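You operate a simulated robot arm through the tools that you are given. There is no shell and no other tool. Be economical: measure what you need, move in short steps, check, and stop when the job is done.

You run a simulated robot arm. Do the job below in one go: nothing can be reset, and whatever is moved stays where it is left.

JOB
Prime the rim weld and the gusset weld with the primer brush.
Fine: load it at the primer pot; it goes back; the rib weld stays unprimed.
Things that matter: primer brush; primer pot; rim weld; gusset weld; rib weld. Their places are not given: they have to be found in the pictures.

The check looks at the end state, three seconds after you hand in, the way a careful person would. Anything else that was tipped, shoved, dropped, spilled or broken makes it a failure.

ROBOT AND FRAMES
A 6-joint arm with a two-finger parallel gripper, fixed in place. Base frame: the origin is at the foot of the arm, x ahead of it, y to its left, z up. Readings come in cm, rad, newtons and seconds.
With the tool pointing down near the work surface it reaches from about 20 to 62 cm from the base axis. Its first joint turns from -1.152 to 1.152 rad. Payload 2.7 kg.
The tool frame sits at the grasp point between the pads (the TCP): z along the fingers, y along the line on which they close. The tips reach 2.3 cm beyond it. Largest opening 9.4 cm; finger width 3.8, thickness 1; the body of the gripper, 5.4 by 9.6 cm, starts 3.9 cm behind the TCP.
Orientation is that of the tool frame in the base frame, as a unit quaternion [x, y, z, w]. With the fingers straight down and closing along the base's y, the tool's x points along the base's -x, its y along +y and its z along -z.

CONTROLS
- The arm moves only by the tool move_arm. Its arguments are lists of equal length, an entry for each row: "slide": the shift along the base's x, y, z in mm, a list of three; "rotation": the turn, a rotation vector about the base's x, y, z in rad, a list of three. In form: {"slide": [[dx, dy, dz], ...], "rotation": [[wx, wy, wz], ...]}. A call has 1 to 8 rows; each row shifts and turns the commanded pose from where the row before left it. "grip" is the closure in counts, from 0 (fully open) to 255 (shut), set as the call begins (left out, the last holds). A row lasts 0.2 s, in which the tool goes at most 5 cm and 0.15 rad; a call with a longer step from one row to the next is refused whole, and so is a gripper value outside its range. A pose out of reach is approached as far as the arm can. The call stops where the force on the tool passes 40 N (or 10 N more than at its start, if that is more) or the arm is blocked; 0.2 s more then pass. The fingers move at their own pace (about 4.5 cm/s each) and stop on an object; they squeeze with about 33 N. The grip force told is the motor's: it shows also when the fingers shut on nothing. Time passes only in rows, and 0.2 s behind the last, so rows that do not move let the fingers close. It gives the time, the measured TCP pose, the force on the tool (base axes), the opening and the grip force at its end, in the units of the frame above (readings bear some noise).
- Cameras (640 x 400 px; columns grow to the right, rows downward): "scene" is fixed at [7.54, -44.04, 138.96]; the picture's right is [0.72, -0.69, 0.00], its down [-0.48, -0.50, -0.72] and it looks along [0.50, 0.52, -0.70] (base axes); focal length 266 px, centre (320, 200). "wrist" rides on the gripper at [-3.9, 0, -4.4] in the tool frame; the picture's right is [0.00, -1.00, 0.00], its down [0.97, 0.00, -0.24] and it looks along [0.24, 0.00, 0.97] (tool axes); focal length 218 px, centre (320, 200).
- capture(camera): a new picture of that camera. No time passes.
- pixel_to_xyz(camera, pixels): for up to 12 pixels [column, row] of the newest picture of that camera ("zoom" is the newest enlarged one), the place [x, y, z] in the base frame of the surface seen there, good to about 0.2 cm. No time passes.
- inspect(camera, box): a new picture of the part [left, top, right, bottom] of that camera's present view, enlarged. No time passes.
- hand_in(): hands the job in; it is judged then, once.

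Keep the steps short. Do not move on a guess: measure, check each grasp and each placing, and mend mistakes. In all there are 80 turns and 54 pictures (those below and enlarged ones count). Leave the gripper open and the arm clear of the work at the hand-in unless told otherwise, and finish with a single line.

The tools are called after ">>>" as a command line: name --argument value ..., lists and objects as JSON in quotes. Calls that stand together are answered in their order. move_arm: Moves the arm, as the interface text tells. Its arguments: {"type":"object","properties":{"slide":{"type":"array"},"rotation":{"type":"array"},"grip":{"type":"number"}},"required":["slide","rotation"]} The other tools are called the same way: capture (camera) takes a picture; pixel_to_xyz (camera, pixels) gives the place of the surface under pixels of a picture; inspect (camera, box) takes an enlarged picture of a part of a camera's view; hand_in () hands the job in.

At the start:

```text
t: 0.0
tool_pos: [39.92, 14.07, 112.14]
tool_rot: [0.0, 1.0, 0.0, 0.0]
contact_force: [-0.8, 0.2, 0.5]
finger_gap: 9.42
grip_force: 0.1
```

scene: 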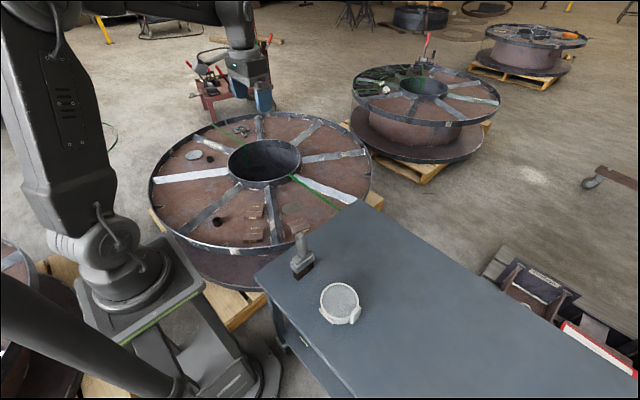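
wrist: 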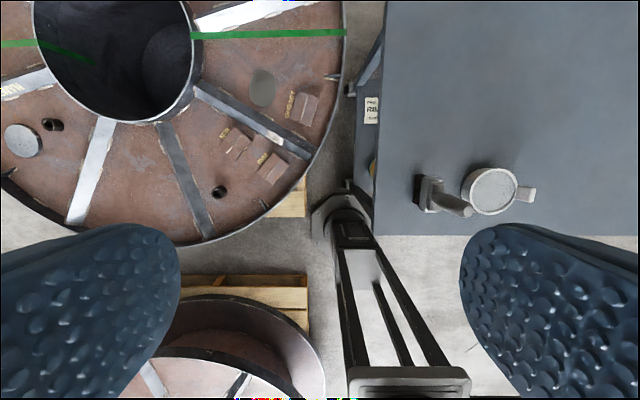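

I see a brush standing near (302,255) and a pot near (340,303) on the bench, and labelled blocks on the spool near (265,220). I'll enlarge both areas.

>>> inspect --camera "wrist" --box '[190, 60, 350, 220]'

>>> inspect --camera "scene" --box '[190, 180, 380, 340]'

>>> inspect --camera "wrist" --box '[390, 140, 550, 240]'

```text
2.50 times, centred on (270, 140) of wrist
```

zoom: 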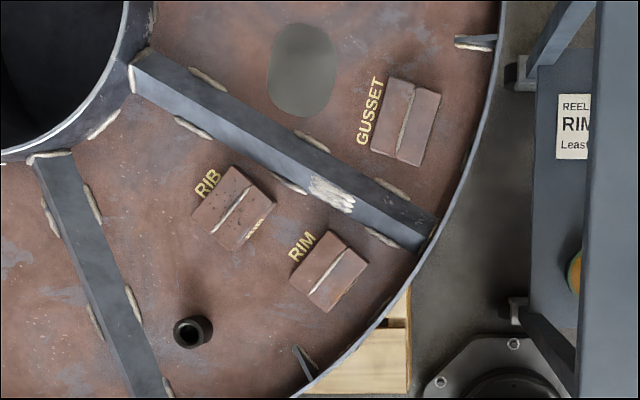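

```text
2.50 times, centred on (285, 260) of scene
```

zoom: 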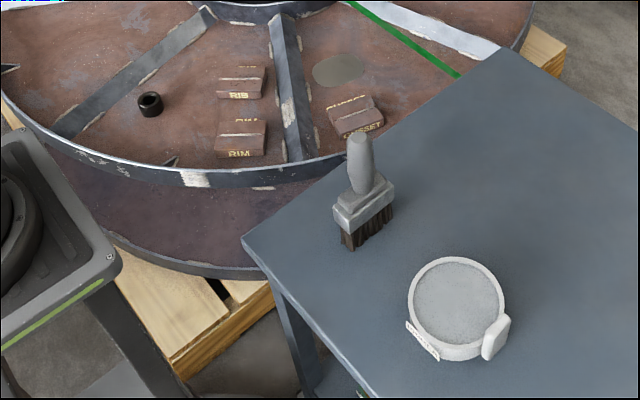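

```text
4.00 times, centred on (470, 190) of wrist
```

zoom: 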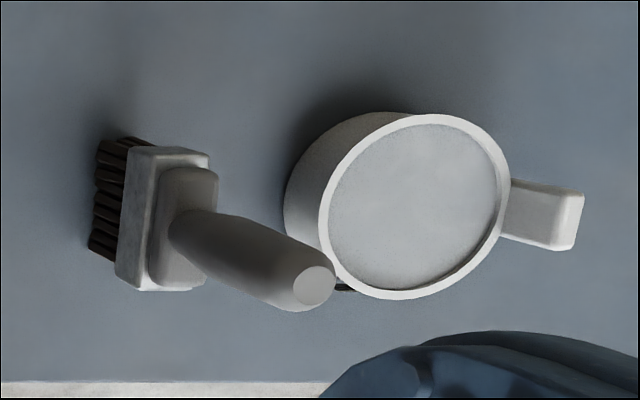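

The brush stands on its bristles with the handle up. I'll measure brush, pot and blocks in the scene view.

>>> capture --camera "scene"

>>> pixel_to_xyz --camera "wrist" --pixels '[[467, 211], [425, 179], [428, 208], [438, 195], [414, 177], [413, 203], [490, 190], [473, 190], [514, 190], [491, 170], [493, 213], [531, 195]]'

>>> pixel_to_xyz --camera "wrist" --pixels '[[241, 109], [247, 114], [233, 121], [292, 92], [291, 99], [288, 80], [274, 170], [268, 170], [265, 129], [293, 110], [400, 150], [280, 130]]'

>>> pixel_to_xyz --camera "scene" --pixels '[[299, 236], [299, 245], [299, 259], [299, 266], [294, 277], [304, 275], [340, 298], [313, 300], [340, 285], [283, 265]]'

```text
48 pictures are left
```

scene: 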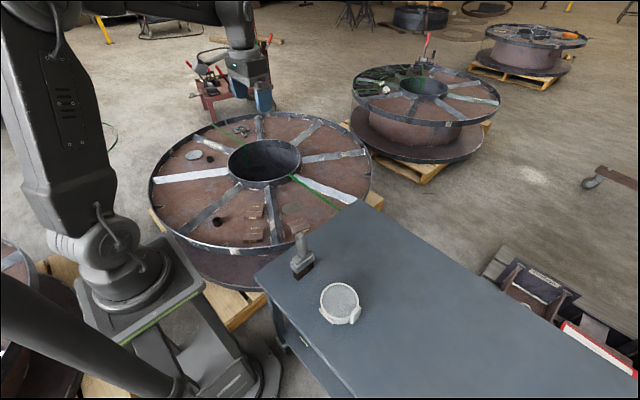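

```text
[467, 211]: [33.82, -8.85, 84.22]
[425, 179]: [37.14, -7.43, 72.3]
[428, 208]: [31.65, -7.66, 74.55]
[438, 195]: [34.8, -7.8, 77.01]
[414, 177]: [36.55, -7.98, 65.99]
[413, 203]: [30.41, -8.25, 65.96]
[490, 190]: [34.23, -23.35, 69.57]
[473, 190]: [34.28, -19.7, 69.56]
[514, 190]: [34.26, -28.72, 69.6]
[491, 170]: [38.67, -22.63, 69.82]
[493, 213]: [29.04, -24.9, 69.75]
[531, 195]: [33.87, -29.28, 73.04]
```

```text
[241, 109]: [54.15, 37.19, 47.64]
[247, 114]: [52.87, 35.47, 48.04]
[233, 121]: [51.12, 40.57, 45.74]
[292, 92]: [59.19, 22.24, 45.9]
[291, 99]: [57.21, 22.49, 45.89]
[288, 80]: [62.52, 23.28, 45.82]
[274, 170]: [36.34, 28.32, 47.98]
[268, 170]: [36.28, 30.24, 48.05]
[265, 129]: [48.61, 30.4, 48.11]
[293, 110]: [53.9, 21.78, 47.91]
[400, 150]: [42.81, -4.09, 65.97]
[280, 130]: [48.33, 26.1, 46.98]
```

```text
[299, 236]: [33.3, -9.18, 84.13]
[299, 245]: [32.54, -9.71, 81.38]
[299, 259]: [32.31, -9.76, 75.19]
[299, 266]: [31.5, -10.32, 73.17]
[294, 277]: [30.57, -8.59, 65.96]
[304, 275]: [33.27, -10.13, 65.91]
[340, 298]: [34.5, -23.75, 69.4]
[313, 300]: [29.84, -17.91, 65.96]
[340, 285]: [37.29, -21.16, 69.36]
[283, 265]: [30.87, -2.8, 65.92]
```

The bench is at z≈66, the spool face around 46. I'll zoom in on the weld blocks to get their seams.

>>> inspect --camera "wrist" --box '[218, 80, 330, 190]'

```text
3.64 times, centred on (274, 135) of wrist
```

zoom: 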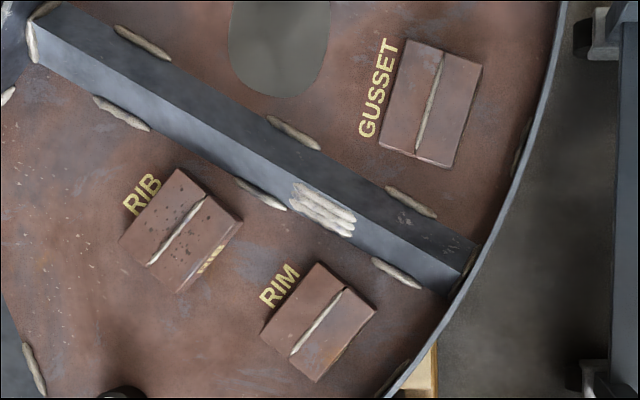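

>>> pixel_to_xyz --camera "zoom" --pixels '[[442, 57], [430, 103], [416, 150], [408, 45], [478, 66], [450, 163], [383, 142], [410, 100], [458, 110], [530, 60], [240, 80], [330, 210]]'

>>> pixel_to_xyz --camera "zoom" --pixels '[[342, 293], [318, 322], [293, 354], [318, 266], [372, 310], [316, 378], [264, 333], [203, 203], [178, 232], [150, 263], [375, 215], [110, 90]]'

```text
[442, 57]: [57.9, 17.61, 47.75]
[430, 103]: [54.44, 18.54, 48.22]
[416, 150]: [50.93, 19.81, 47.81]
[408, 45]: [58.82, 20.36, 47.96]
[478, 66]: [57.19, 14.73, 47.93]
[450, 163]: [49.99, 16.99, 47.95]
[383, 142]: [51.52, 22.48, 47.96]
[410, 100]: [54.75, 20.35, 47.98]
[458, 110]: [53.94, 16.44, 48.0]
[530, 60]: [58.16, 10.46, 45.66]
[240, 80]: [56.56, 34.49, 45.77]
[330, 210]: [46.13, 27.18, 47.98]
```

```text
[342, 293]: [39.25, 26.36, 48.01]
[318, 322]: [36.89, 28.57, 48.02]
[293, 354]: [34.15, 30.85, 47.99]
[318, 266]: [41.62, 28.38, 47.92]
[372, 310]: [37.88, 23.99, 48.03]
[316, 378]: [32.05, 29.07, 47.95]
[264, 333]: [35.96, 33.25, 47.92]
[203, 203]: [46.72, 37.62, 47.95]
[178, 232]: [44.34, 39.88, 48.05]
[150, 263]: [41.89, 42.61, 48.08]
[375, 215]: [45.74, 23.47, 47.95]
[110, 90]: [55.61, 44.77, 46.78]
```

Seams found: gusset about (57.9,17.6)→(50.9,19.8), rim (39.2,26.4)→(34.2,30.9), z≈48. Next I'll look closely at brush and pot, from both cameras.

>>> inspect --camera "scene" --box '[280, 225, 376, 330]'

>>> pixel_to_xyz --camera "zoom" --pixels '[[205, 45], [205, 85], [205, 120], [145, 175], [270, 145], [205, 172], [200, 195], [300, 275], [360, 275], [425, 275], [360, 225], [360, 345]]'

```text
3.81 times, centred on (328, 278) of scene
```

zoom: 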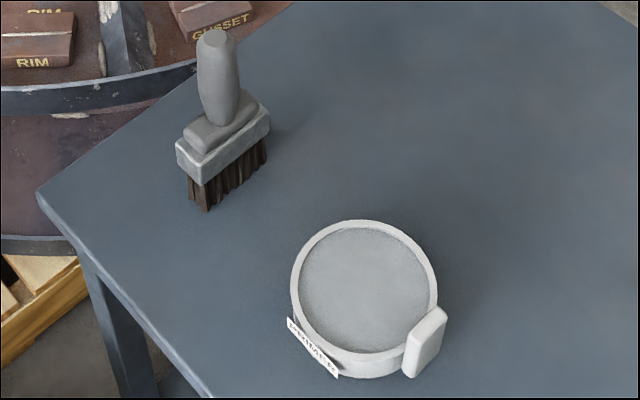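

```text
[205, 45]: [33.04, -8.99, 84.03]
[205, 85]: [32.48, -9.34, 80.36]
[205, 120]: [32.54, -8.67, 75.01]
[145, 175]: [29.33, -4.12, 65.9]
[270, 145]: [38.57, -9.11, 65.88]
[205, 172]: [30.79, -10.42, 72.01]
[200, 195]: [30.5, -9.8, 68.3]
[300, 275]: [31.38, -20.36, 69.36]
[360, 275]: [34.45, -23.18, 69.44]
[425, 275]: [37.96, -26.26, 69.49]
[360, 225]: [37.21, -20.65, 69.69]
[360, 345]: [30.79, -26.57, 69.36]
```

Pot labelled PRIMER, centre ≈(34.4,-23.5), surface z≈69.4. Brush handle is at ≈(33.6,-8.9), top 84.2, wide side along x. I move above the brush first, at z≈98.

>>> move_arm --slide '[[-10.4, -38.3, -23], [-10.4, -38.3, -23], [-10.4, -38.3, -23], [-10.4, -38.3, -23], [-10.4, -38.3, -23], [-10.4, -38.3, -23], [0, 0, 0]]' --rotation '[[0, 0, 0], [0, 0, 0], [0, 0, 0], [0, 0, 0], [0, 0, 0], [0, 0, 0], [0, 0, 0]]' --grip 0

>>> capture --camera "wrist"

```text
t: 1.6
tool_pos: [33.8, -9.37, 98.29]
tool_rot: [0.001, 1.0, 0.0, 0.0]
contact_force: [0.0, -0.2, -0.7]
finger_gap: 9.4
grip_force: 0.0
```

```text
45 pictures are left
```

wrist: 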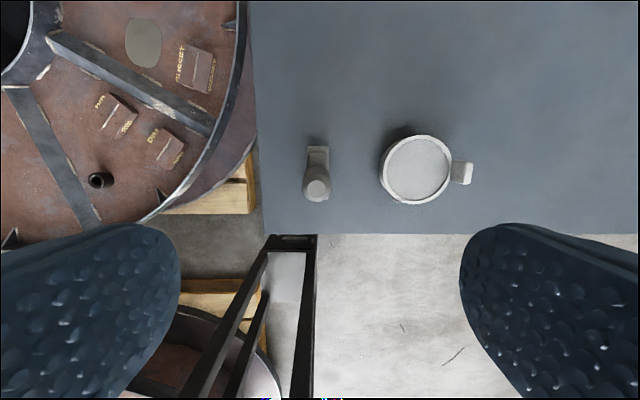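

The handle top appears near (317,190). I'll measure it from here.

>>> inspect --camera "wrist" --box '[278, 130, 358, 210]'

>>> pixel_to_xyz --camera "wrist" --pixels '[[317, 190], [309, 190], [326, 190], [317, 182], [317, 197], [310, 149], [327, 149], [306, 196], [329, 196], [312, 170], [322, 170]]'

```text
5.00 times, centred on (318, 170) of wrist
```

zoom: 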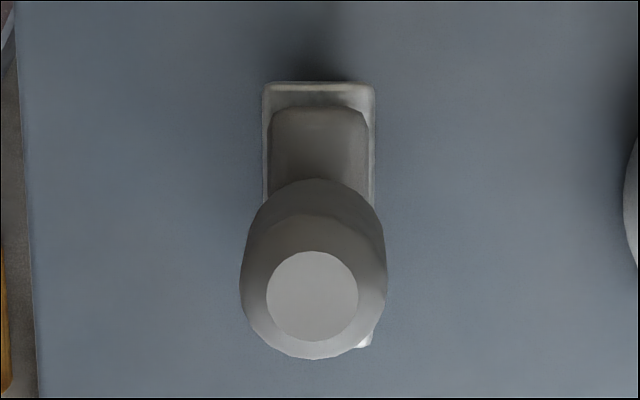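

```text
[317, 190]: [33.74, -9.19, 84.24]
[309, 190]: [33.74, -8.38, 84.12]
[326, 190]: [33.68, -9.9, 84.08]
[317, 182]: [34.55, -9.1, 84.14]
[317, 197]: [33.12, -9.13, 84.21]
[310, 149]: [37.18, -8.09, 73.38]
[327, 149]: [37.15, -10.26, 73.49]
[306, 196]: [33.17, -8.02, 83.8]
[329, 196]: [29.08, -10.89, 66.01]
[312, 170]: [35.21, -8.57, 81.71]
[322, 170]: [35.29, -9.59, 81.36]
```

Handle centre is (33.8,-9.1). I descend to z≈81.0 with the fingers open (body stays 0.7 cm above the handle top).

>>> move_arm --slide '[[0, 2.7, -45], [0, 0, -45], [0, 0, -43], [0, 0, -25], [0, 0, -15], [0, 0, 0]]' --rotation '[[0, 0, 0], [0, 0, 0], [0, 0, 0], [0, 0, 0], [0, 0, 0], [0, 0, 0]]'

```text
t: 3.0
tool_pos: [33.76, -8.78, 81.1]
tool_rot: [0.0, 1.0, -0.001, 0.0]
contact_force: [1.1, -0.5, 0.9]
finger_gap: 9.38
grip_force: 0.2
```

I read y=-8.78, so I shift 3 mm and close the fingers.

>>> move_arm --slide '[[0, -3.5, 0], [0, 0, 0]]' --rotation '[[0, 0, 0], [0, 0, 0]]'

>>> move_arm --slide '[[0, 0, 0], [0, 0, 0], [0, 0, 0], [0, 0, 0], [0, 0, 0], [0, 0, 0]]' --rotation '[[0, 0, 0], [0, 0, 0], [0, 0, 0], [0, 0, 0], [0, 0, 0], [0, 0, 0]]' --grip 255

>>> inspect --camera "scene" --box '[240, 180, 380, 330]'

```text
t: 3.6
tool_pos: [33.74, -9.08, 81.11]
tool_rot: [0.0, 1.0, -0.001, 0.0]
contact_force: [0.2, -0.1, -0.3]
finger_gap: 9.4
grip_force: 0.1
```

```text
t: 5.0
tool_pos: [33.6, -9.03, 81.12]
tool_rot: [0.0, 1.0, 0.0, 0.0]
contact_force: [0.7, 1.0, -0.5]
finger_gap: 2.94
grip_force: 33.4
```

```text
2.67 times, centred on (310, 255) of scene
```

zoom: 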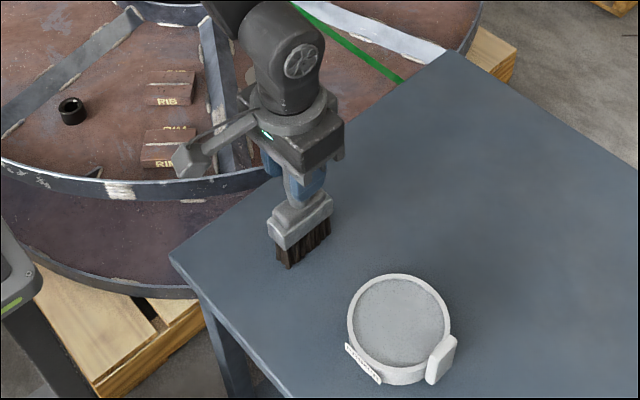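

The handle is held (gap 2.94, 33 N). Bristle tips are about 15.1 cm below the TCP. I lift 8 cm and check that the brush follows.

>>> move_arm --slide '[[0, 0, 20], [0, 0, 30], [0, 0, 30], [0, 0, 0]]' --rotation '[[0, 0, 0], [0, 0, 0], [0, 0, 0], [0, 0, 0]]'

>>> inspect --camera "scene" --box '[240, 180, 380, 330]'

```text
t: 6.0
tool_pos: [33.77, -9.06, 89.09]
tool_rot: [0.001, 1.0, 0.0, 0.0]
contact_force: [-0.3, -0.4, 0.0]
finger_gap: 2.94
grip_force: 32.7
```

```text
2.67 times, centred on (310, 255) of scene
```

zoom: 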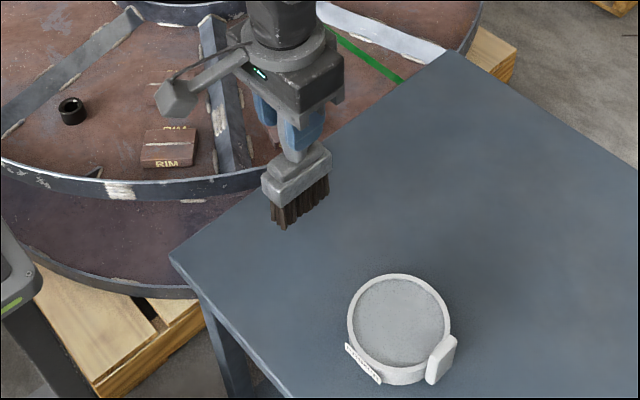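

The brush is held upright with its tips at z≈74, above the pot rim (≈70). I move over the pot centre (34.2,-23.8).

>>> move_arm --slide '[[1, -37, 0], [1, -37, 0], [1, -37, 0], [1, -36, 0], [0, 0, 0]]' --rotation '[[0, 0, 0], [0, 0, 0], [0, 0, 0], [0, 0, 0], [0, 0, 0]]'

>>> inspect --camera "scene" --box '[270, 200, 410, 350]'

>>> capture --camera "wrist"

```text
t: 7.2
tool_pos: [34.19, -23.9, 89.09]
tool_rot: [0.0, 1.0, 0.0, 0.001]
contact_force: [0.1, -0.2, -0.8]
finger_gap: 2.93
grip_force: 33.0
```

```text
2.67 times, centred on (340, 275) of scene
```

zoom: 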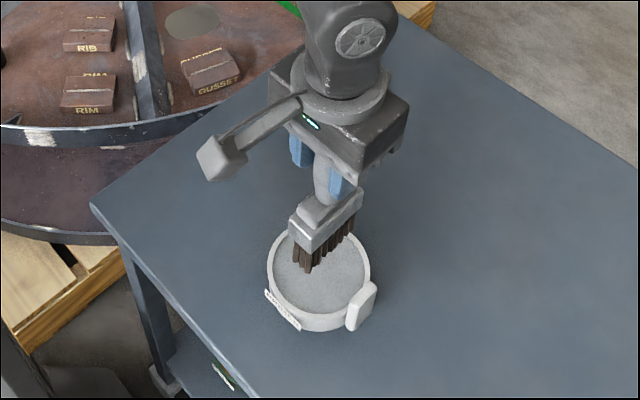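

```text
40 pictures are left
```

wrist: 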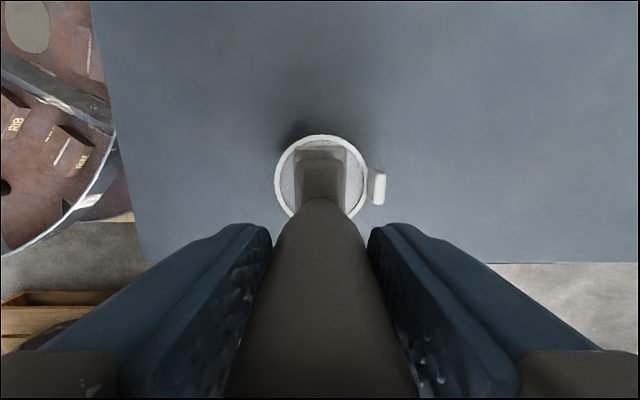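

Laterally centred (rim spans columns 275–366). I check the rim's far and side edges to confirm the centre.

>>> pixel_to_xyz --camera "wrist" --pixels '[[320, 138], [278, 180], [364, 180], [287, 208], [352, 212], [320, 143], [284, 180], [358, 180]]'

>>> pixel_to_xyz --camera "zoom" --pixels '[[272, 270], [365, 270], [320, 308], [305, 267], [349, 232], [320, 322]]'

```text
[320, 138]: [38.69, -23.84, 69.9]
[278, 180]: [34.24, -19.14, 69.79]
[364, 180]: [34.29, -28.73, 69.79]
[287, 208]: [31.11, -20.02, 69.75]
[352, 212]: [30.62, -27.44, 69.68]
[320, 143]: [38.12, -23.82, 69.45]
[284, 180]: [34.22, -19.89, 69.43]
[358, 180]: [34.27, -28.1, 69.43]
```

```text
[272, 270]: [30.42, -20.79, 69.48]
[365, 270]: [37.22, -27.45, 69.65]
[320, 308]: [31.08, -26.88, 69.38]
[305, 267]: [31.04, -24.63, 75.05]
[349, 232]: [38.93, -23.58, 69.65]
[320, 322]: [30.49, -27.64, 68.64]
```

Pot centre ≈(34.0,-23.9), inner radius ≈4.2, so the 6 cm brush fits. I lower until the tips are about 1 cm under the surface (TCP≈83.5).

>>> move_arm --slide '[[-1, 0, -25], [0, 0, -15], [0, 0, -8], [0, 0, -8], [0, 0, 0], [0, 0, 0], [0, 0, 0]]' --rotation '[[0, 0, 0], [0, 0, 0], [0, 0, 0], [0, 0, 0], [0, 0, 0], [0, 0, 0], [0, 0, 0]]'

>>> inspect --camera "scene" --box '[290, 220, 390, 340]'

```text
t: 8.8
tool_pos: [34.23, -23.97, 83.74]
tool_rot: [0.0, 1.0, -0.002, 0.003]
contact_force: [4.9, 2.5, 36.2]
finger_gap: 2.95
grip_force: 32.8
```

```text
3.33 times, centred on (340, 280) of scene
```

zoom: 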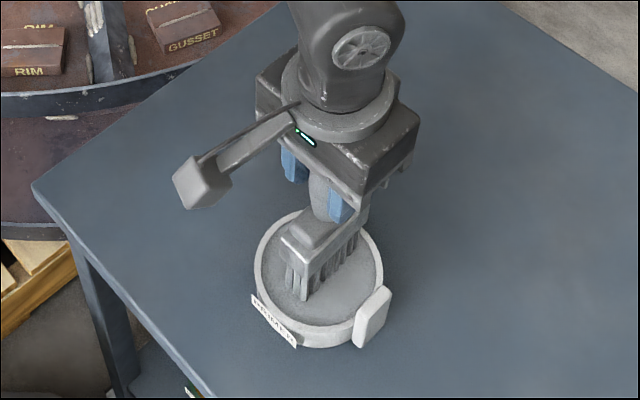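

The bristles have turned grey, so the brush is loaded. The force is 36 N, though, so I lift and check the brush hasn't slipped or tilted in the grip.

>>> move_arm --slide '[[0, 0, 10], [0, 0, 20], [0, 0, 30], [0, 0, 0]]' --rotation '[[0, 0, 0], [0, 0, 0], [0, 0, 0], [0, 0, 0]]'

>>> inspect --camera "scene" --box '[290, 200, 390, 320]'

>>> capture --camera "wrist"

```text
t: 9.8
tool_pos: [34.03, -23.82, 89.53]
tool_rot: [0.0, 1.0, 0.0, -0.001]
contact_force: [0.0, 0.9, -1.0]
finger_gap: 2.91
grip_force: 33.1
```

```text
3.33 times, centred on (340, 260) of scene
```

zoom: 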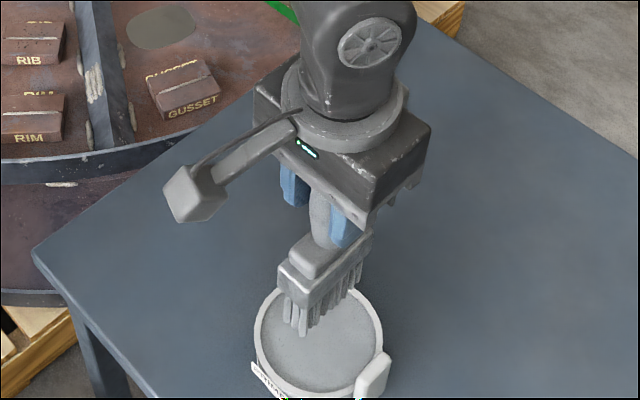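

```text
37 pictures are left
```

wrist: 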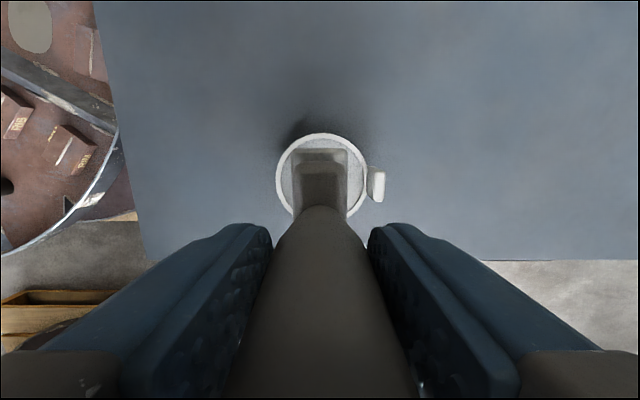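

Bristles are grey and the pot hasn't moved. I measure ferrule and bristle tips to see any slip.

>>> pixel_to_xyz --camera "zoom" --pixels '[[302, 300], [302, 318], [303, 331], [303, 336], [288, 322], [305, 290], [340, 265], [290, 268], [360, 282]]'

>>> pixel_to_xyz --camera "wrist" --pixels '[[298, 153], [343, 153], [320, 165], [320, 205]]'

```text
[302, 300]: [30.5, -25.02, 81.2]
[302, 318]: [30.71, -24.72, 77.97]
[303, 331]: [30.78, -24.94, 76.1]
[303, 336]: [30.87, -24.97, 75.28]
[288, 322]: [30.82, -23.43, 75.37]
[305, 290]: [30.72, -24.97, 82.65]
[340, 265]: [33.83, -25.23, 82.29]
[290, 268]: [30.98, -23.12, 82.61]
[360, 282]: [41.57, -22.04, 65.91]
```

```text
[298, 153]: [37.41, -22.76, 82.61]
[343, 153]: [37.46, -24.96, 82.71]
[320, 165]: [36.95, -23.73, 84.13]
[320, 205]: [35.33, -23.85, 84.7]
```

The brush slid up about 0.7 cm, so the tips are now about 14.4 cm below the TCP, and it is still straight. Now I carry it high (tips z≈75) to above the rim weld, turning it -0.72 rad so the wide side lies along the seam.

>>> move_arm --slide '[[2.3, 43.7, 3], [2.3, 43.7, 3], [2.3, 43.7, 3], [2.3, 43.7, 3], [2.3, 43.7, 3], [2.3, 43.7, 3], [2.3, 43.7, 0], [2.3, 43.7, 0]]' --rotation '[[0, 0, -0.06], [0, 0, -0.06], [0, 0, -0.06], [0, 0, -0.06], [0, 0, -0.06], [0, 0, -0.06], [0, 0, -0.06], [0, 0, -0.06]]'

>>> move_arm --slide '[[2.3, 43.7, 0], [2.3, 43.7, 0], [2.3, 43.7, 0], [2.3, 43.7, 0], [0, 0, 0]]' --rotation '[[0, 0, -0.06], [0, 0, -0.06], [0, 0, -0.06], [0, 0, -0.06], [0, 0, 0]]'

>>> capture --camera "wrist"

>>> capture --camera "scene"

```text
t: 11.6
tool_pos: [35.82, 11.17, 91.32]
tool_rot: [0.239, 0.971, 0.0, 0.001]
contact_force: [0.8, -0.6, -1.2]
finger_gap: 2.94
grip_force: 32.7
```

```text
t: 12.8
tool_pos: [36.8, 28.37, 91.26]
tool_rot: [0.353, 0.936, 0.0, 0.0]
contact_force: [-0.5, 0.5, -0.7]
finger_gap: 2.92
grip_force: 32.8
```

```text
36 pictures are left
```

wrist: 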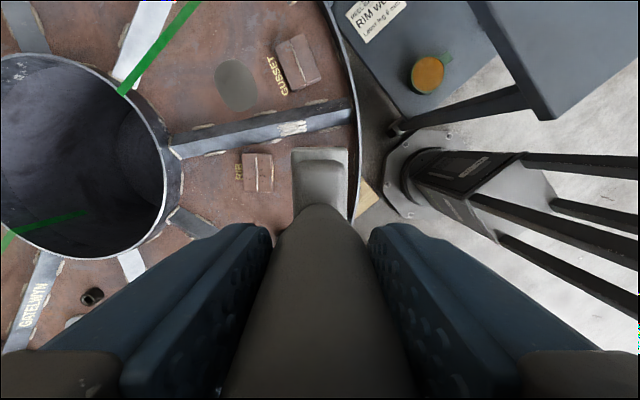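

```text
35 pictures are left
```

scene: 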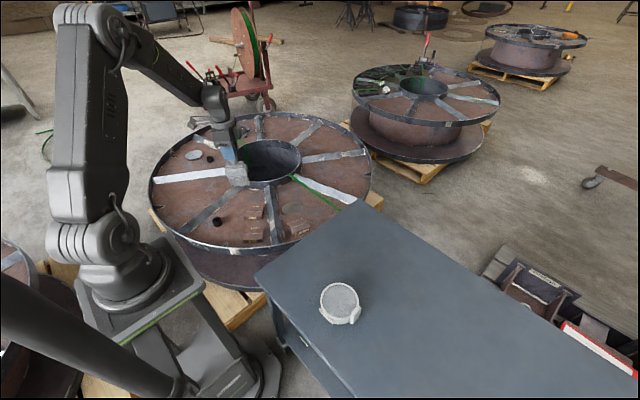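

The arm is over the rim weld at (36.8,28.4). The nearby spoke bar is no taller than the block. I descend to about 1.5 cm above contact (TCP z≈64).

>>> move_arm --slide '[[0, 2, -46], [0, 0, -46], [0, 0, -46], [0, 0, -46], [0, 0, -46], [0, 0, -40], [0, 0, 0]]' --rotation '[[0, 0, 0], [0, 0, 0], [0, 0, 0], [0, 0, 0], [0, 0, 0], [0, 0, 0], [0, 0, 0]]'

>>> inspect --camera "scene" --box '[200, 150, 330, 260]'

>>> capture --camera "wrist"

```text
t: 14.4
tool_pos: [36.92, 29.12, 64.37]
tool_rot: [0.352, 0.936, 0.0, 0.0]
contact_force: [0.0, -0.7, -1.8]
finger_gap: 2.96
grip_force: 32.8
```

```text
3.64 times, centred on (265, 205) of scene
```

zoom: 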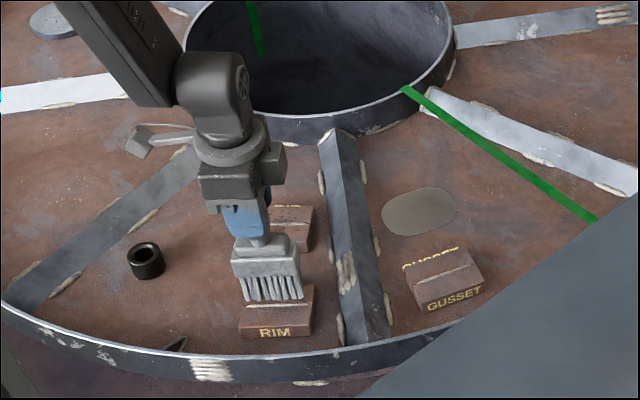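

```text
33 pictures are left
```

wrist: 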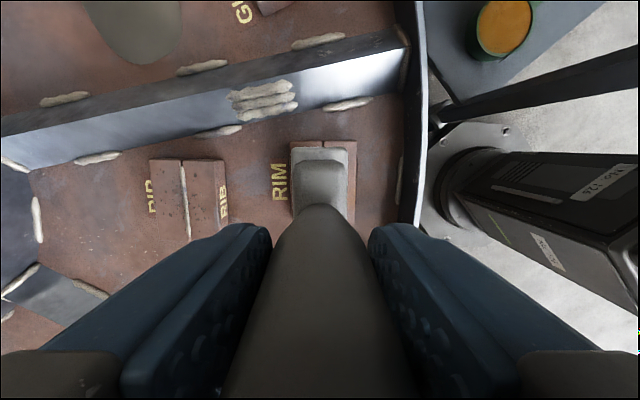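

Bristles hang right over the RIM seam; block spans columns 290–357 and brush 293–348, so I'm about 0.4 cm toward the rib side. I correct and lower gently to contact.

>>> move_arm --slide '[[-2.5, -3, -6], [0, 0, -5], [0, 0, -3], [0, 0, -3], [0, 0, -2], [0, 0, 0]]' --rotation '[[0, 0, 0], [0, 0, 0], [0, 0, 0], [0, 0, 0], [0, 0, 0], [0, 0, 0]]'

>>> inspect --camera "scene" --box '[230, 190, 300, 250]'

```text
t: 15.8
tool_pos: [36.67, 28.55, 62.39]
tool_rot: [0.352, 0.936, 0.0, 0.0]
contact_force: [-5.2, -0.1, 15.3]
finger_gap: 2.95
grip_force: 32.9
```

```text
6.67 times, centred on (265, 220) of scene
```

zoom: 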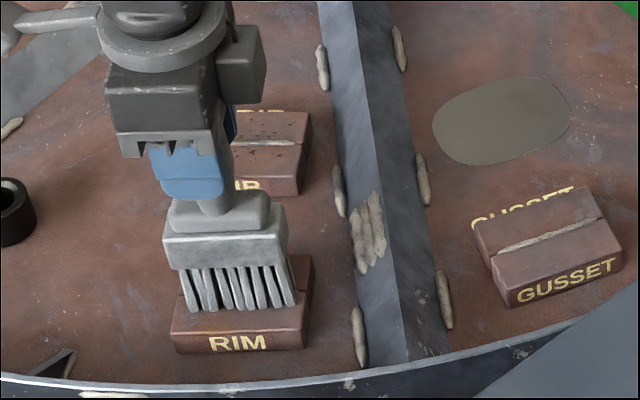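

Contact at 15 N. I ease off 1.5 mm so the block isn't shoved, then make a light stroke along the seam and back.

>>> move_arm --slide '[[0, 0, 0], [0, 0, 1.5], [6, -5.3, 0], [6, -5.3, 0], [6, -5.3, 0], [0, 0, 0]]' --rotation '[[0, 0, 0], [0, 0, 0], [0, 0, 0], [0, 0, 0], [0, 0, 0], [0, 0, 0]]'

>>> inspect --camera "scene" --box '[230, 190, 300, 250]'

```text
t: 17.2
tool_pos: [38.41, 26.96, 62.51]
tool_rot: [0.353, 0.936, -0.001, 0.0]
contact_force: [-0.4, 0.5, -1.8]
finger_gap: 2.92
grip_force: 33.0
```

```text
6.67 times, centred on (265, 220) of scene
```

zoom: 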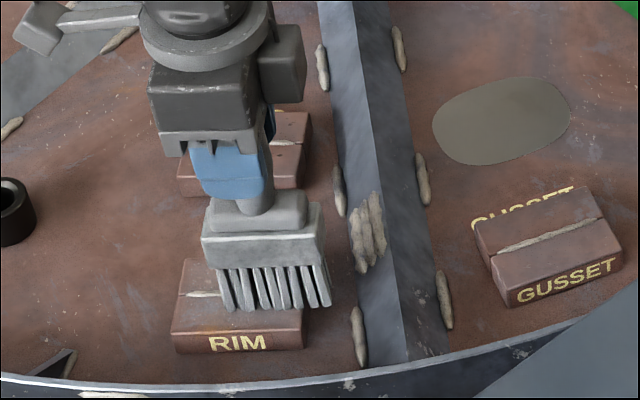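

Block did not move, but contact is now zero. I lower 1.2 mm and sweep back along the whole seam.

>>> move_arm --slide '[[0, 0, -1.2], [-6, 5.3, 0], [-6, 5.3, 0], [-6, 5.3, 0], [-6, 5.3, 0], [-6, 5.3, 0], [-6, 5.3, 0], [0, 0, 0]]' --rotation '[[0, 0, 0], [0, 0, 0], [0, 0, 0], [0, 0, 0], [0, 0, 0], [0, 0, 0], [0, 0, 0], [0, 0, 0]]'

>>> inspect --camera "scene" --box '[230, 190, 300, 250]'

```text
t: 19.0
tool_pos: [34.61, 30.27, 62.44]
tool_rot: [0.353, 0.936, 0.0, 0.0]
contact_force: [0.9, 0.0, 2.2]
finger_gap: 2.92
grip_force: 32.5
```

```text
6.67 times, centred on (265, 220) of scene
```

zoom: 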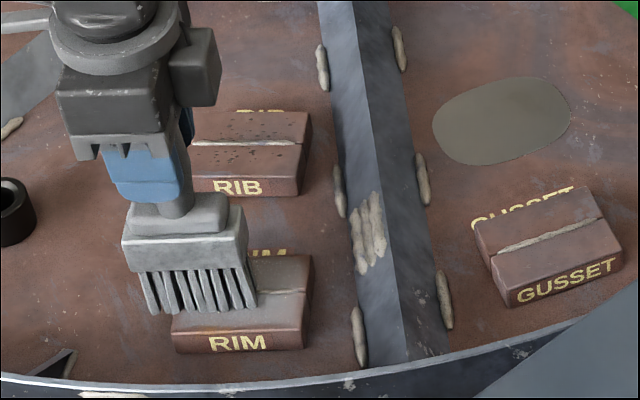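

A grey coat shows on the exposed seam of the RIM block (around (280,303)). One more light stroke forward and halfway back for coverage, then I lift to look.

>>> move_arm --slide '[[-3, 2.7, -0.5], [7, -6.2, 0], [7, -6.2, 0], [7, -6.2, 0], [7, -6.2, 0], [7, -6.2, 0], [7, -6.2, 0], [0, 0, 0]]' --rotation '[[0, 0, 0], [0, 0, 0], [0, 0, 0], [0, 0, 0], [0, 0, 0], [0, 0, 0], [0, 0, 0], [0, 0, 0]]'

>>> move_arm --slide '[[-6, 5.3, 0], [-6, 5.3, 0], [-6, 5.3, 0], [0, 0, 30], [0, 0, 45], [0, 0, 45], [0, 0, 0]]' --rotation '[[0, 0, 0], [0, 0, 0], [0, 0, 0], [0, 0, 0], [0, 0, 0], [0, 0, 0], [0, 0, 0]]'

>>> inspect --camera "scene" --box '[230, 170, 310, 250]'

```text
t: 20.8
tool_pos: [38.44, 26.93, 62.42]
tool_rot: [0.352, 0.936, -0.001, 0.0]
contact_force: [-1.8, 1.1, 3.4]
finger_gap: 2.91
grip_force: 33.3
```

```text
t: 22.4
tool_pos: [36.6, 28.21, 74.38]
tool_rot: [0.352, 0.936, 0.0, 0.0]
contact_force: [-0.5, 1.2, -1.0]
finger_gap: 2.94
grip_force: 33.4
```

```text
5.00 times, centred on (270, 210) of scene
```

zoom: 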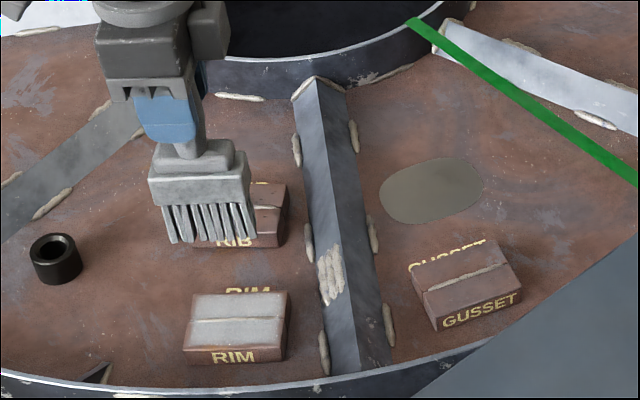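

The RIM seam is fully coated and the block has not moved. Next I go over the gusset weld centre (54.4,18.7), turning +0.415 rad to match its seam.

>>> move_arm --slide '[[29.7, -15.9, 0], [29.7, -15.9, 0], [29.7, -15.9, 0], [29.7, -15.9, 0], [29.7, -15.9, 0], [29.7, -15.9, 0], [0, 0, 0]]' --rotation '[[0, 0, 0.069], [0, 0, 0.069], [0, 0, 0.069], [0, 0, 0.069], [0, 0, 0.069], [0, 0, 0.07], [0, 0, 0]]'

>>> capture --camera "wrist"

```text
t: 24.0
tool_pos: [54.78, 18.78, 74.39]
tool_rot: [0.151, 0.988, 0.0, 0.0]
contact_force: [0.4, 0.4, -0.8]
finger_gap: 2.92
grip_force: 32.9
```

```text
28 pictures are left
```

wrist: 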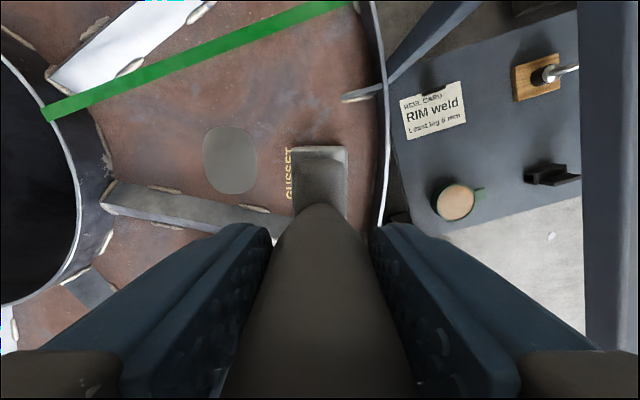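

I'm over the gusset. I descend to about 1 cm above contact and check alignment.

>>> move_arm --slide '[[-2, -1, -45], [0, 0, -40], [0, 0, -20], [0, 0, 0]]' --rotation '[[0, 0, 0], [0, 0, 0], [0, 0, 0], [0, 0, 0]]'

>>> inspect --camera "scene" --box '[240, 170, 330, 250]'

>>> capture --camera "wrist"

```text
t: 25.0
tool_pos: [54.42, 18.63, 63.87]
tool_rot: [0.153, 0.988, 0.0, -0.001]
contact_force: [0.2, -0.4, -0.5]
finger_gap: 2.93
grip_force: 33.4
```

```text
5.00 times, centred on (285, 210) of scene
```

zoom: 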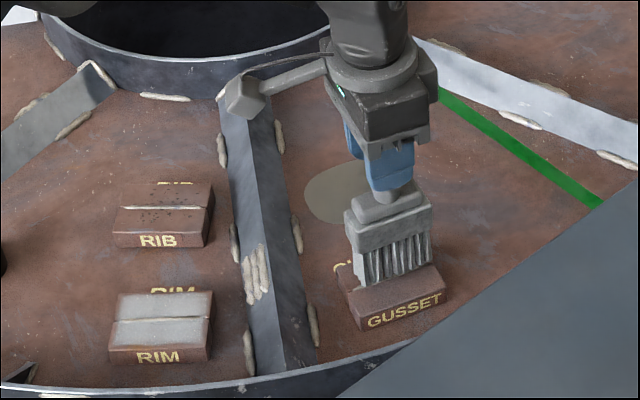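

```text
26 pictures are left
```

wrist: 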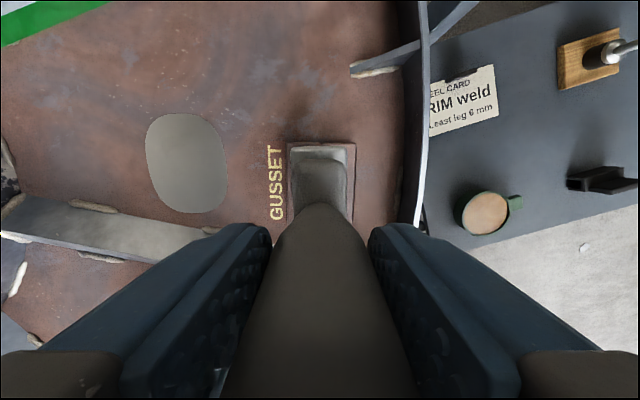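

Well aligned (block columns 288–356, brush 292–348). I lower to light contact.

>>> move_arm --slide '[[0, 0, -8], [0, 0, -4], [0, 0, -2], [0, 0, 0]]' --rotation '[[0, 0, 0], [0, 0, 0], [0, 0, 0], [0, 0, 0]]'

```text
t: 26.0
tool_pos: [54.52, 18.73, 62.51]
tool_rot: [0.152, 0.988, 0.0, 0.0]
contact_force: [0.3, -0.4, -1.2]
finger_gap: 2.93
grip_force: 32.8
```

No contact yet, so I go 1 mm lower and read the force.

>>> move_arm --slide '[[0, 0, -1], [0, 0, 0]]' --rotation '[[0, 0, 0], [0, 0, 0]]'

```text
t: 26.6
tool_pos: [54.65, 18.83, 62.47]
tool_rot: [0.152, 0.988, -0.001, 0.0]
contact_force: [-1.4, 0.0, 3.6]
finger_gap: 2.95
grip_force: 33.3
```

Light contact at 3.6 N. I stroke back toward the near end, then forward along the whole gusset seam.

>>> move_arm --slide '[[-6.7, 2.1, 0], [-6.7, 2.1, 0], [-6.7, 2.1, 0], [-6.7, 2.1, 0], [6.7, -2.1, 0], [6.7, -2.1, 0], [6.7, -2.1, 0], [6.7, -2.1, 0]]' --rotation '[[0, 0, 0], [0, 0, 0], [0, 0, 0], [0, 0, 0], [0, 0, 0], [0, 0, 0], [0, 0, 0], [0, 0, 0]]'

>>> move_arm --slide '[[6.7, -2.1, 0], [6.7, -2.1, 0], [6.7, -2.1, 0], [-6.7, 2.1, 0], [-6.7, 2.1, 0], [-6.7, 2.1, 0], [0, 0, 0]]' --rotation '[[0, 0, 0], [0, 0, 0], [0, 0, 0], [0, 0, 0], [0, 0, 0], [0, 0, 0], [0, 0, 0]]'

>>> move_arm --slide '[[0, 0, 40], [0, 0, 45], [0, 0, 45], [0, 0, 45], [0, 0, 45], [0, 0, 45], [0, 0, 10], [0, 0, 0]]' --rotation '[[0, 0, 0], [0, 0, 0], [0, 0, 0], [0, 0, 0], [0, 0, 0], [0, 0, 0], [0, 0, 0], [0, 0, 0]]'

>>> inspect --camera "scene" --box '[230, 170, 320, 250]'

```text
t: 28.4
tool_pos: [54.36, 18.75, 62.38]
tool_rot: [0.152, 0.988, 0.0, 0.0]
contact_force: [-3.8, 2.9, 10.9]
finger_gap: 2.93
grip_force: 32.9
```

```text
t: 30.0
tool_pos: [54.27, 18.66, 62.45]
tool_rot: [0.152, 0.988, 0.001, 0.0]
contact_force: [0.4, -0.4, -1.1]
finger_gap: 2.93
grip_force: 32.9
```

```text
t: 31.8
tool_pos: [54.44, 18.58, 89.92]
tool_rot: [0.152, 0.988, 0.0, 0.0]
contact_force: [0.3, -0.5, -0.6]
finger_gap: 2.94
grip_force: 32.8
```

```text
5.00 times, centred on (275, 210) of scene
```

zoom: 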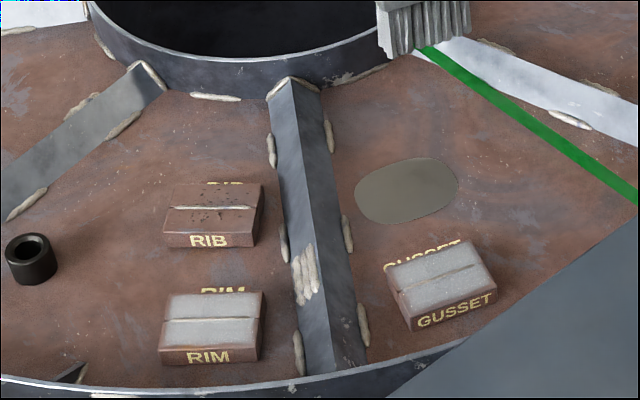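

Both blocks are coated. I look closer at the gusset and rim seams before putting the brush back.

>>> inspect --camera "scene" --box '[258, 205, 300, 245]'

>>> inspect --camera "scene" --box '[240, 200, 285, 245]'

```text
10.00 times, centred on (279, 225) of scene
```

zoom: 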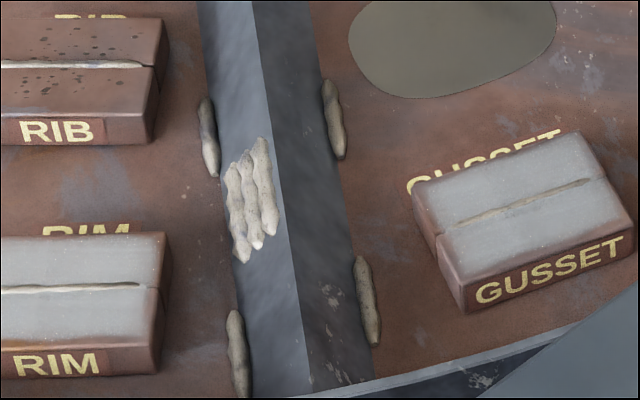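

```text
8.89 times, centred on (262, 222) of scene
```

zoom: 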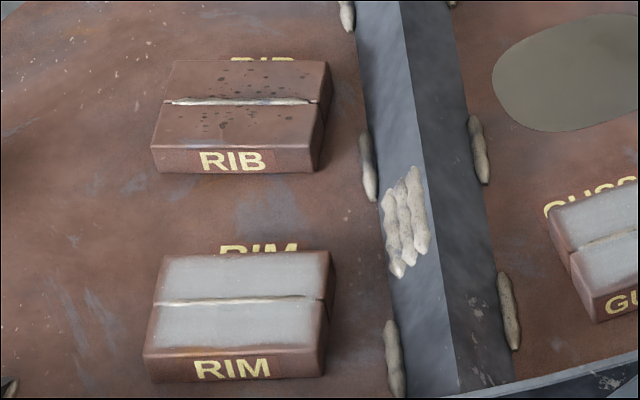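

The primer film covers both plates along their seams; the rib's dark specks were there from the start and it carries no primer. I carry the brush back to above its original spot (33.7,-9.05), undoing the turn.

>>> move_arm --slide '[[-25.9, -34.5, 0], [-25.9, -34.5, 0], [-25.9, -34.5, 0], [-25.9, -34.5, 0], [-25.9, -34.5, 0], [-25.9, -34.5, 0], [-25.9, -34.5, 0], [-25.9, -34.5, 0]]' --rotation '[[0, 0, 0.038], [0, 0, 0.038], [0, 0, 0.038], [0, 0, 0.038], [0, 0, 0.038], [0, 0, 0.038], [0, 0, 0.038], [0, 0, 0.038]]'

>>> move_arm --slide '[[0, 0, -40], [0, 0, -30], [0, 0, 0], [0, 0, 0]]' --rotation '[[0, 0, 0], [0, 0, 0], [0, 0, 0], [0, 0, 0]]'

>>> inspect --camera "scene" --box '[250, 200, 370, 330]'

```text
t: 33.6
tool_pos: [34.08, -8.9, 89.9]
tool_rot: [0.0, 1.0, 0.0, -0.001]
contact_force: [0.2, -1.1, -1.3]
finger_gap: 2.95
grip_force: 33.3
```

```text
t: 34.6
tool_pos: [33.8, -8.88, 82.94]
tool_rot: [0.0, 1.0, 0.001, 0.0]
contact_force: [0.0, -0.3, -1.5]
finger_gap: 2.92
grip_force: 33.0
```

```text
3.08 times, centred on (310, 265) of scene
```

zoom: 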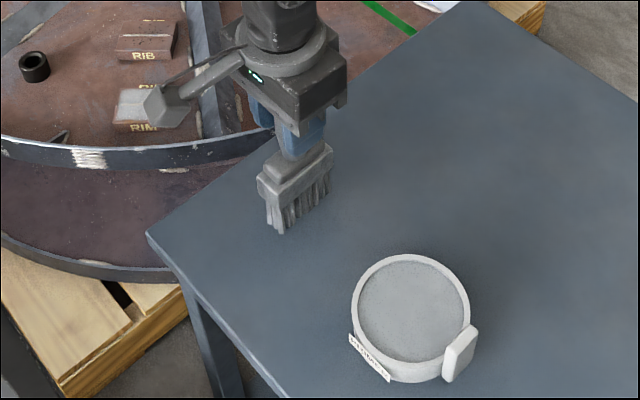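

Upright, tips about 2.6 cm above the bench. I lower gently to contact.

>>> move_arm --slide '[[-1, -1.5, -12], [0, 0, -8], [0, 0, -4], [0, 0, -1.5], [0, 0, 0]]' --rotation '[[0, 0, 0], [0, 0, 0], [0, 0, 0], [0, 0, 0], [0, 0, 0]]'

```text
t: 35.8
tool_pos: [33.67, -8.92, 80.44]
tool_rot: [0.001, 1.0, 0.001, 0.001]
contact_force: [-7.8, 3.2, 29.3]
finger_gap: 2.9
grip_force: 33.2
```

Contact is firm at 29 N. I ease up 1 mm and read before releasing.

>>> move_arm --slide '[[0, 0, 1], [0, 0, 0]]' --rotation '[[0, 0, 0], [0, 0, 0]]'

```text
t: 36.4
tool_pos: [33.6, -9.07, 80.47]
tool_rot: [0.001, 1.0, 0.001, 0.001]
contact_force: [-0.3, -2.6, 7.0]
finger_gap: 2.96
grip_force: 33.5
```

Light contact at 7 N. I open the fingers.

>>> move_arm --slide '[[0, 0, 0], [0, 0, 0], [0, 0, 0], [0, 0, 0], [0, 0, 0]]' --rotation '[[0, 0, 0], [0, 0, 0], [0, 0, 0], [0, 0, 0], [0, 0, 0]]' --grip 0

>>> inspect --camera "scene" --box '[250, 200, 370, 330]'

```text
t: 37.6
tool_pos: [33.63, -9.01, 80.5]
tool_rot: [0.001, 1.0, 0.001, 0.0]
contact_force: [0.2, 0.0, 0.2]
finger_gap: 9.39
grip_force: 0.0
```

```text
3.08 times, centred on (310, 265) of scene
```

zoom: 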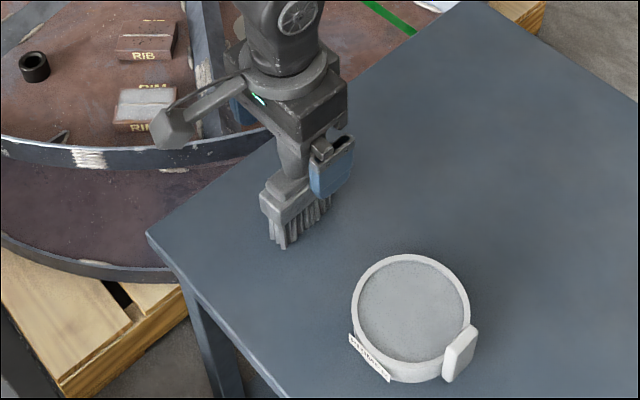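

The brush stands free. I raise the arm straight up, then move it away.

>>> move_arm --slide '[[0, 0, 20], [0, 0, 40], [0, 0, 45], [0, 0, 45], [0, 0, 45], [0, 45, 15], [0, 45, 15], [0, 45, 0]]' --rotation '[[0, 0, 0], [0, 0, 0], [0, 0, 0], [0, 0, 0], [0, 0, 0], [0, 0, 0], [0, 0, 0], [0, 0, 0]]'

>>> inspect --camera "scene" --box '[210, 170, 380, 340]'

>>> capture --camera "wrist"

```text
t: 39.4
tool_pos: [33.45, 4.58, 102.87]
tool_rot: [0.001, 1.0, 0.0, 0.0]
contact_force: [-0.3, 0.5, 0.6]
finger_gap: 9.4
grip_force: 0.0
```

```text
2.35 times, centred on (295, 255) of scene
```

zoom: 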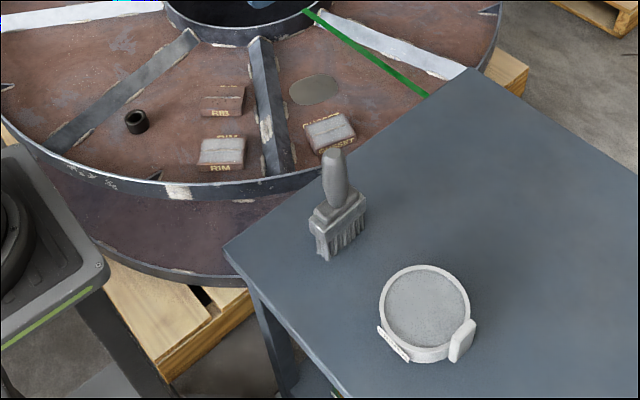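

```text
19 pictures are left
```

wrist: 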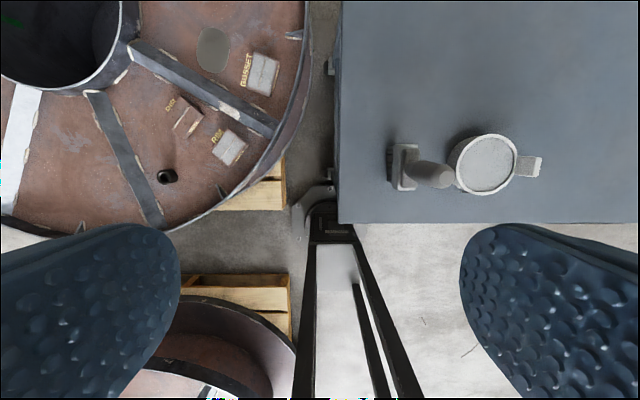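

The brush stands upright. I check its position and both coats from above.

>>> pixel_to_xyz --camera "wrist" --pixels '[[445, 175], [400, 146], [403, 190], [488, 163]]'

>>> inspect --camera "wrist" --box '[165, 45, 285, 175]'

```text
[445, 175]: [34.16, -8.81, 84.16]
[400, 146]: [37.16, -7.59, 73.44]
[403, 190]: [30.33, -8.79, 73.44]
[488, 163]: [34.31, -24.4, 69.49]
```

```text
3.08 times, centred on (225, 110) of wrist
```

zoom: 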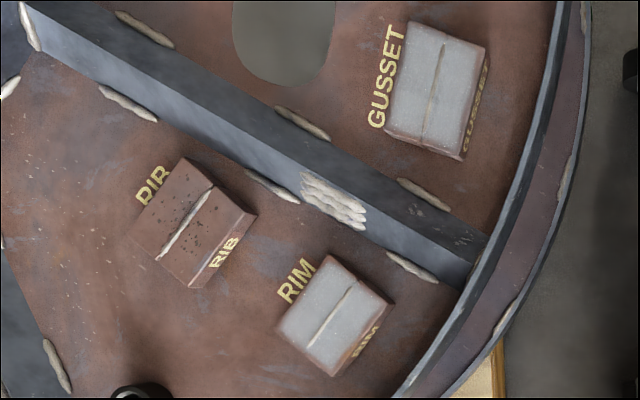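

Both welds are coated end to end, the rib is bare, and the brush and pot are in place. The gripper is open and clear, so I hand in.

>>> hand_in

```text
The job is handed in.
```

The rim and gusset welds are primed, the rib weld was left unprimed, and the brush is standing back in its original place on the bench.
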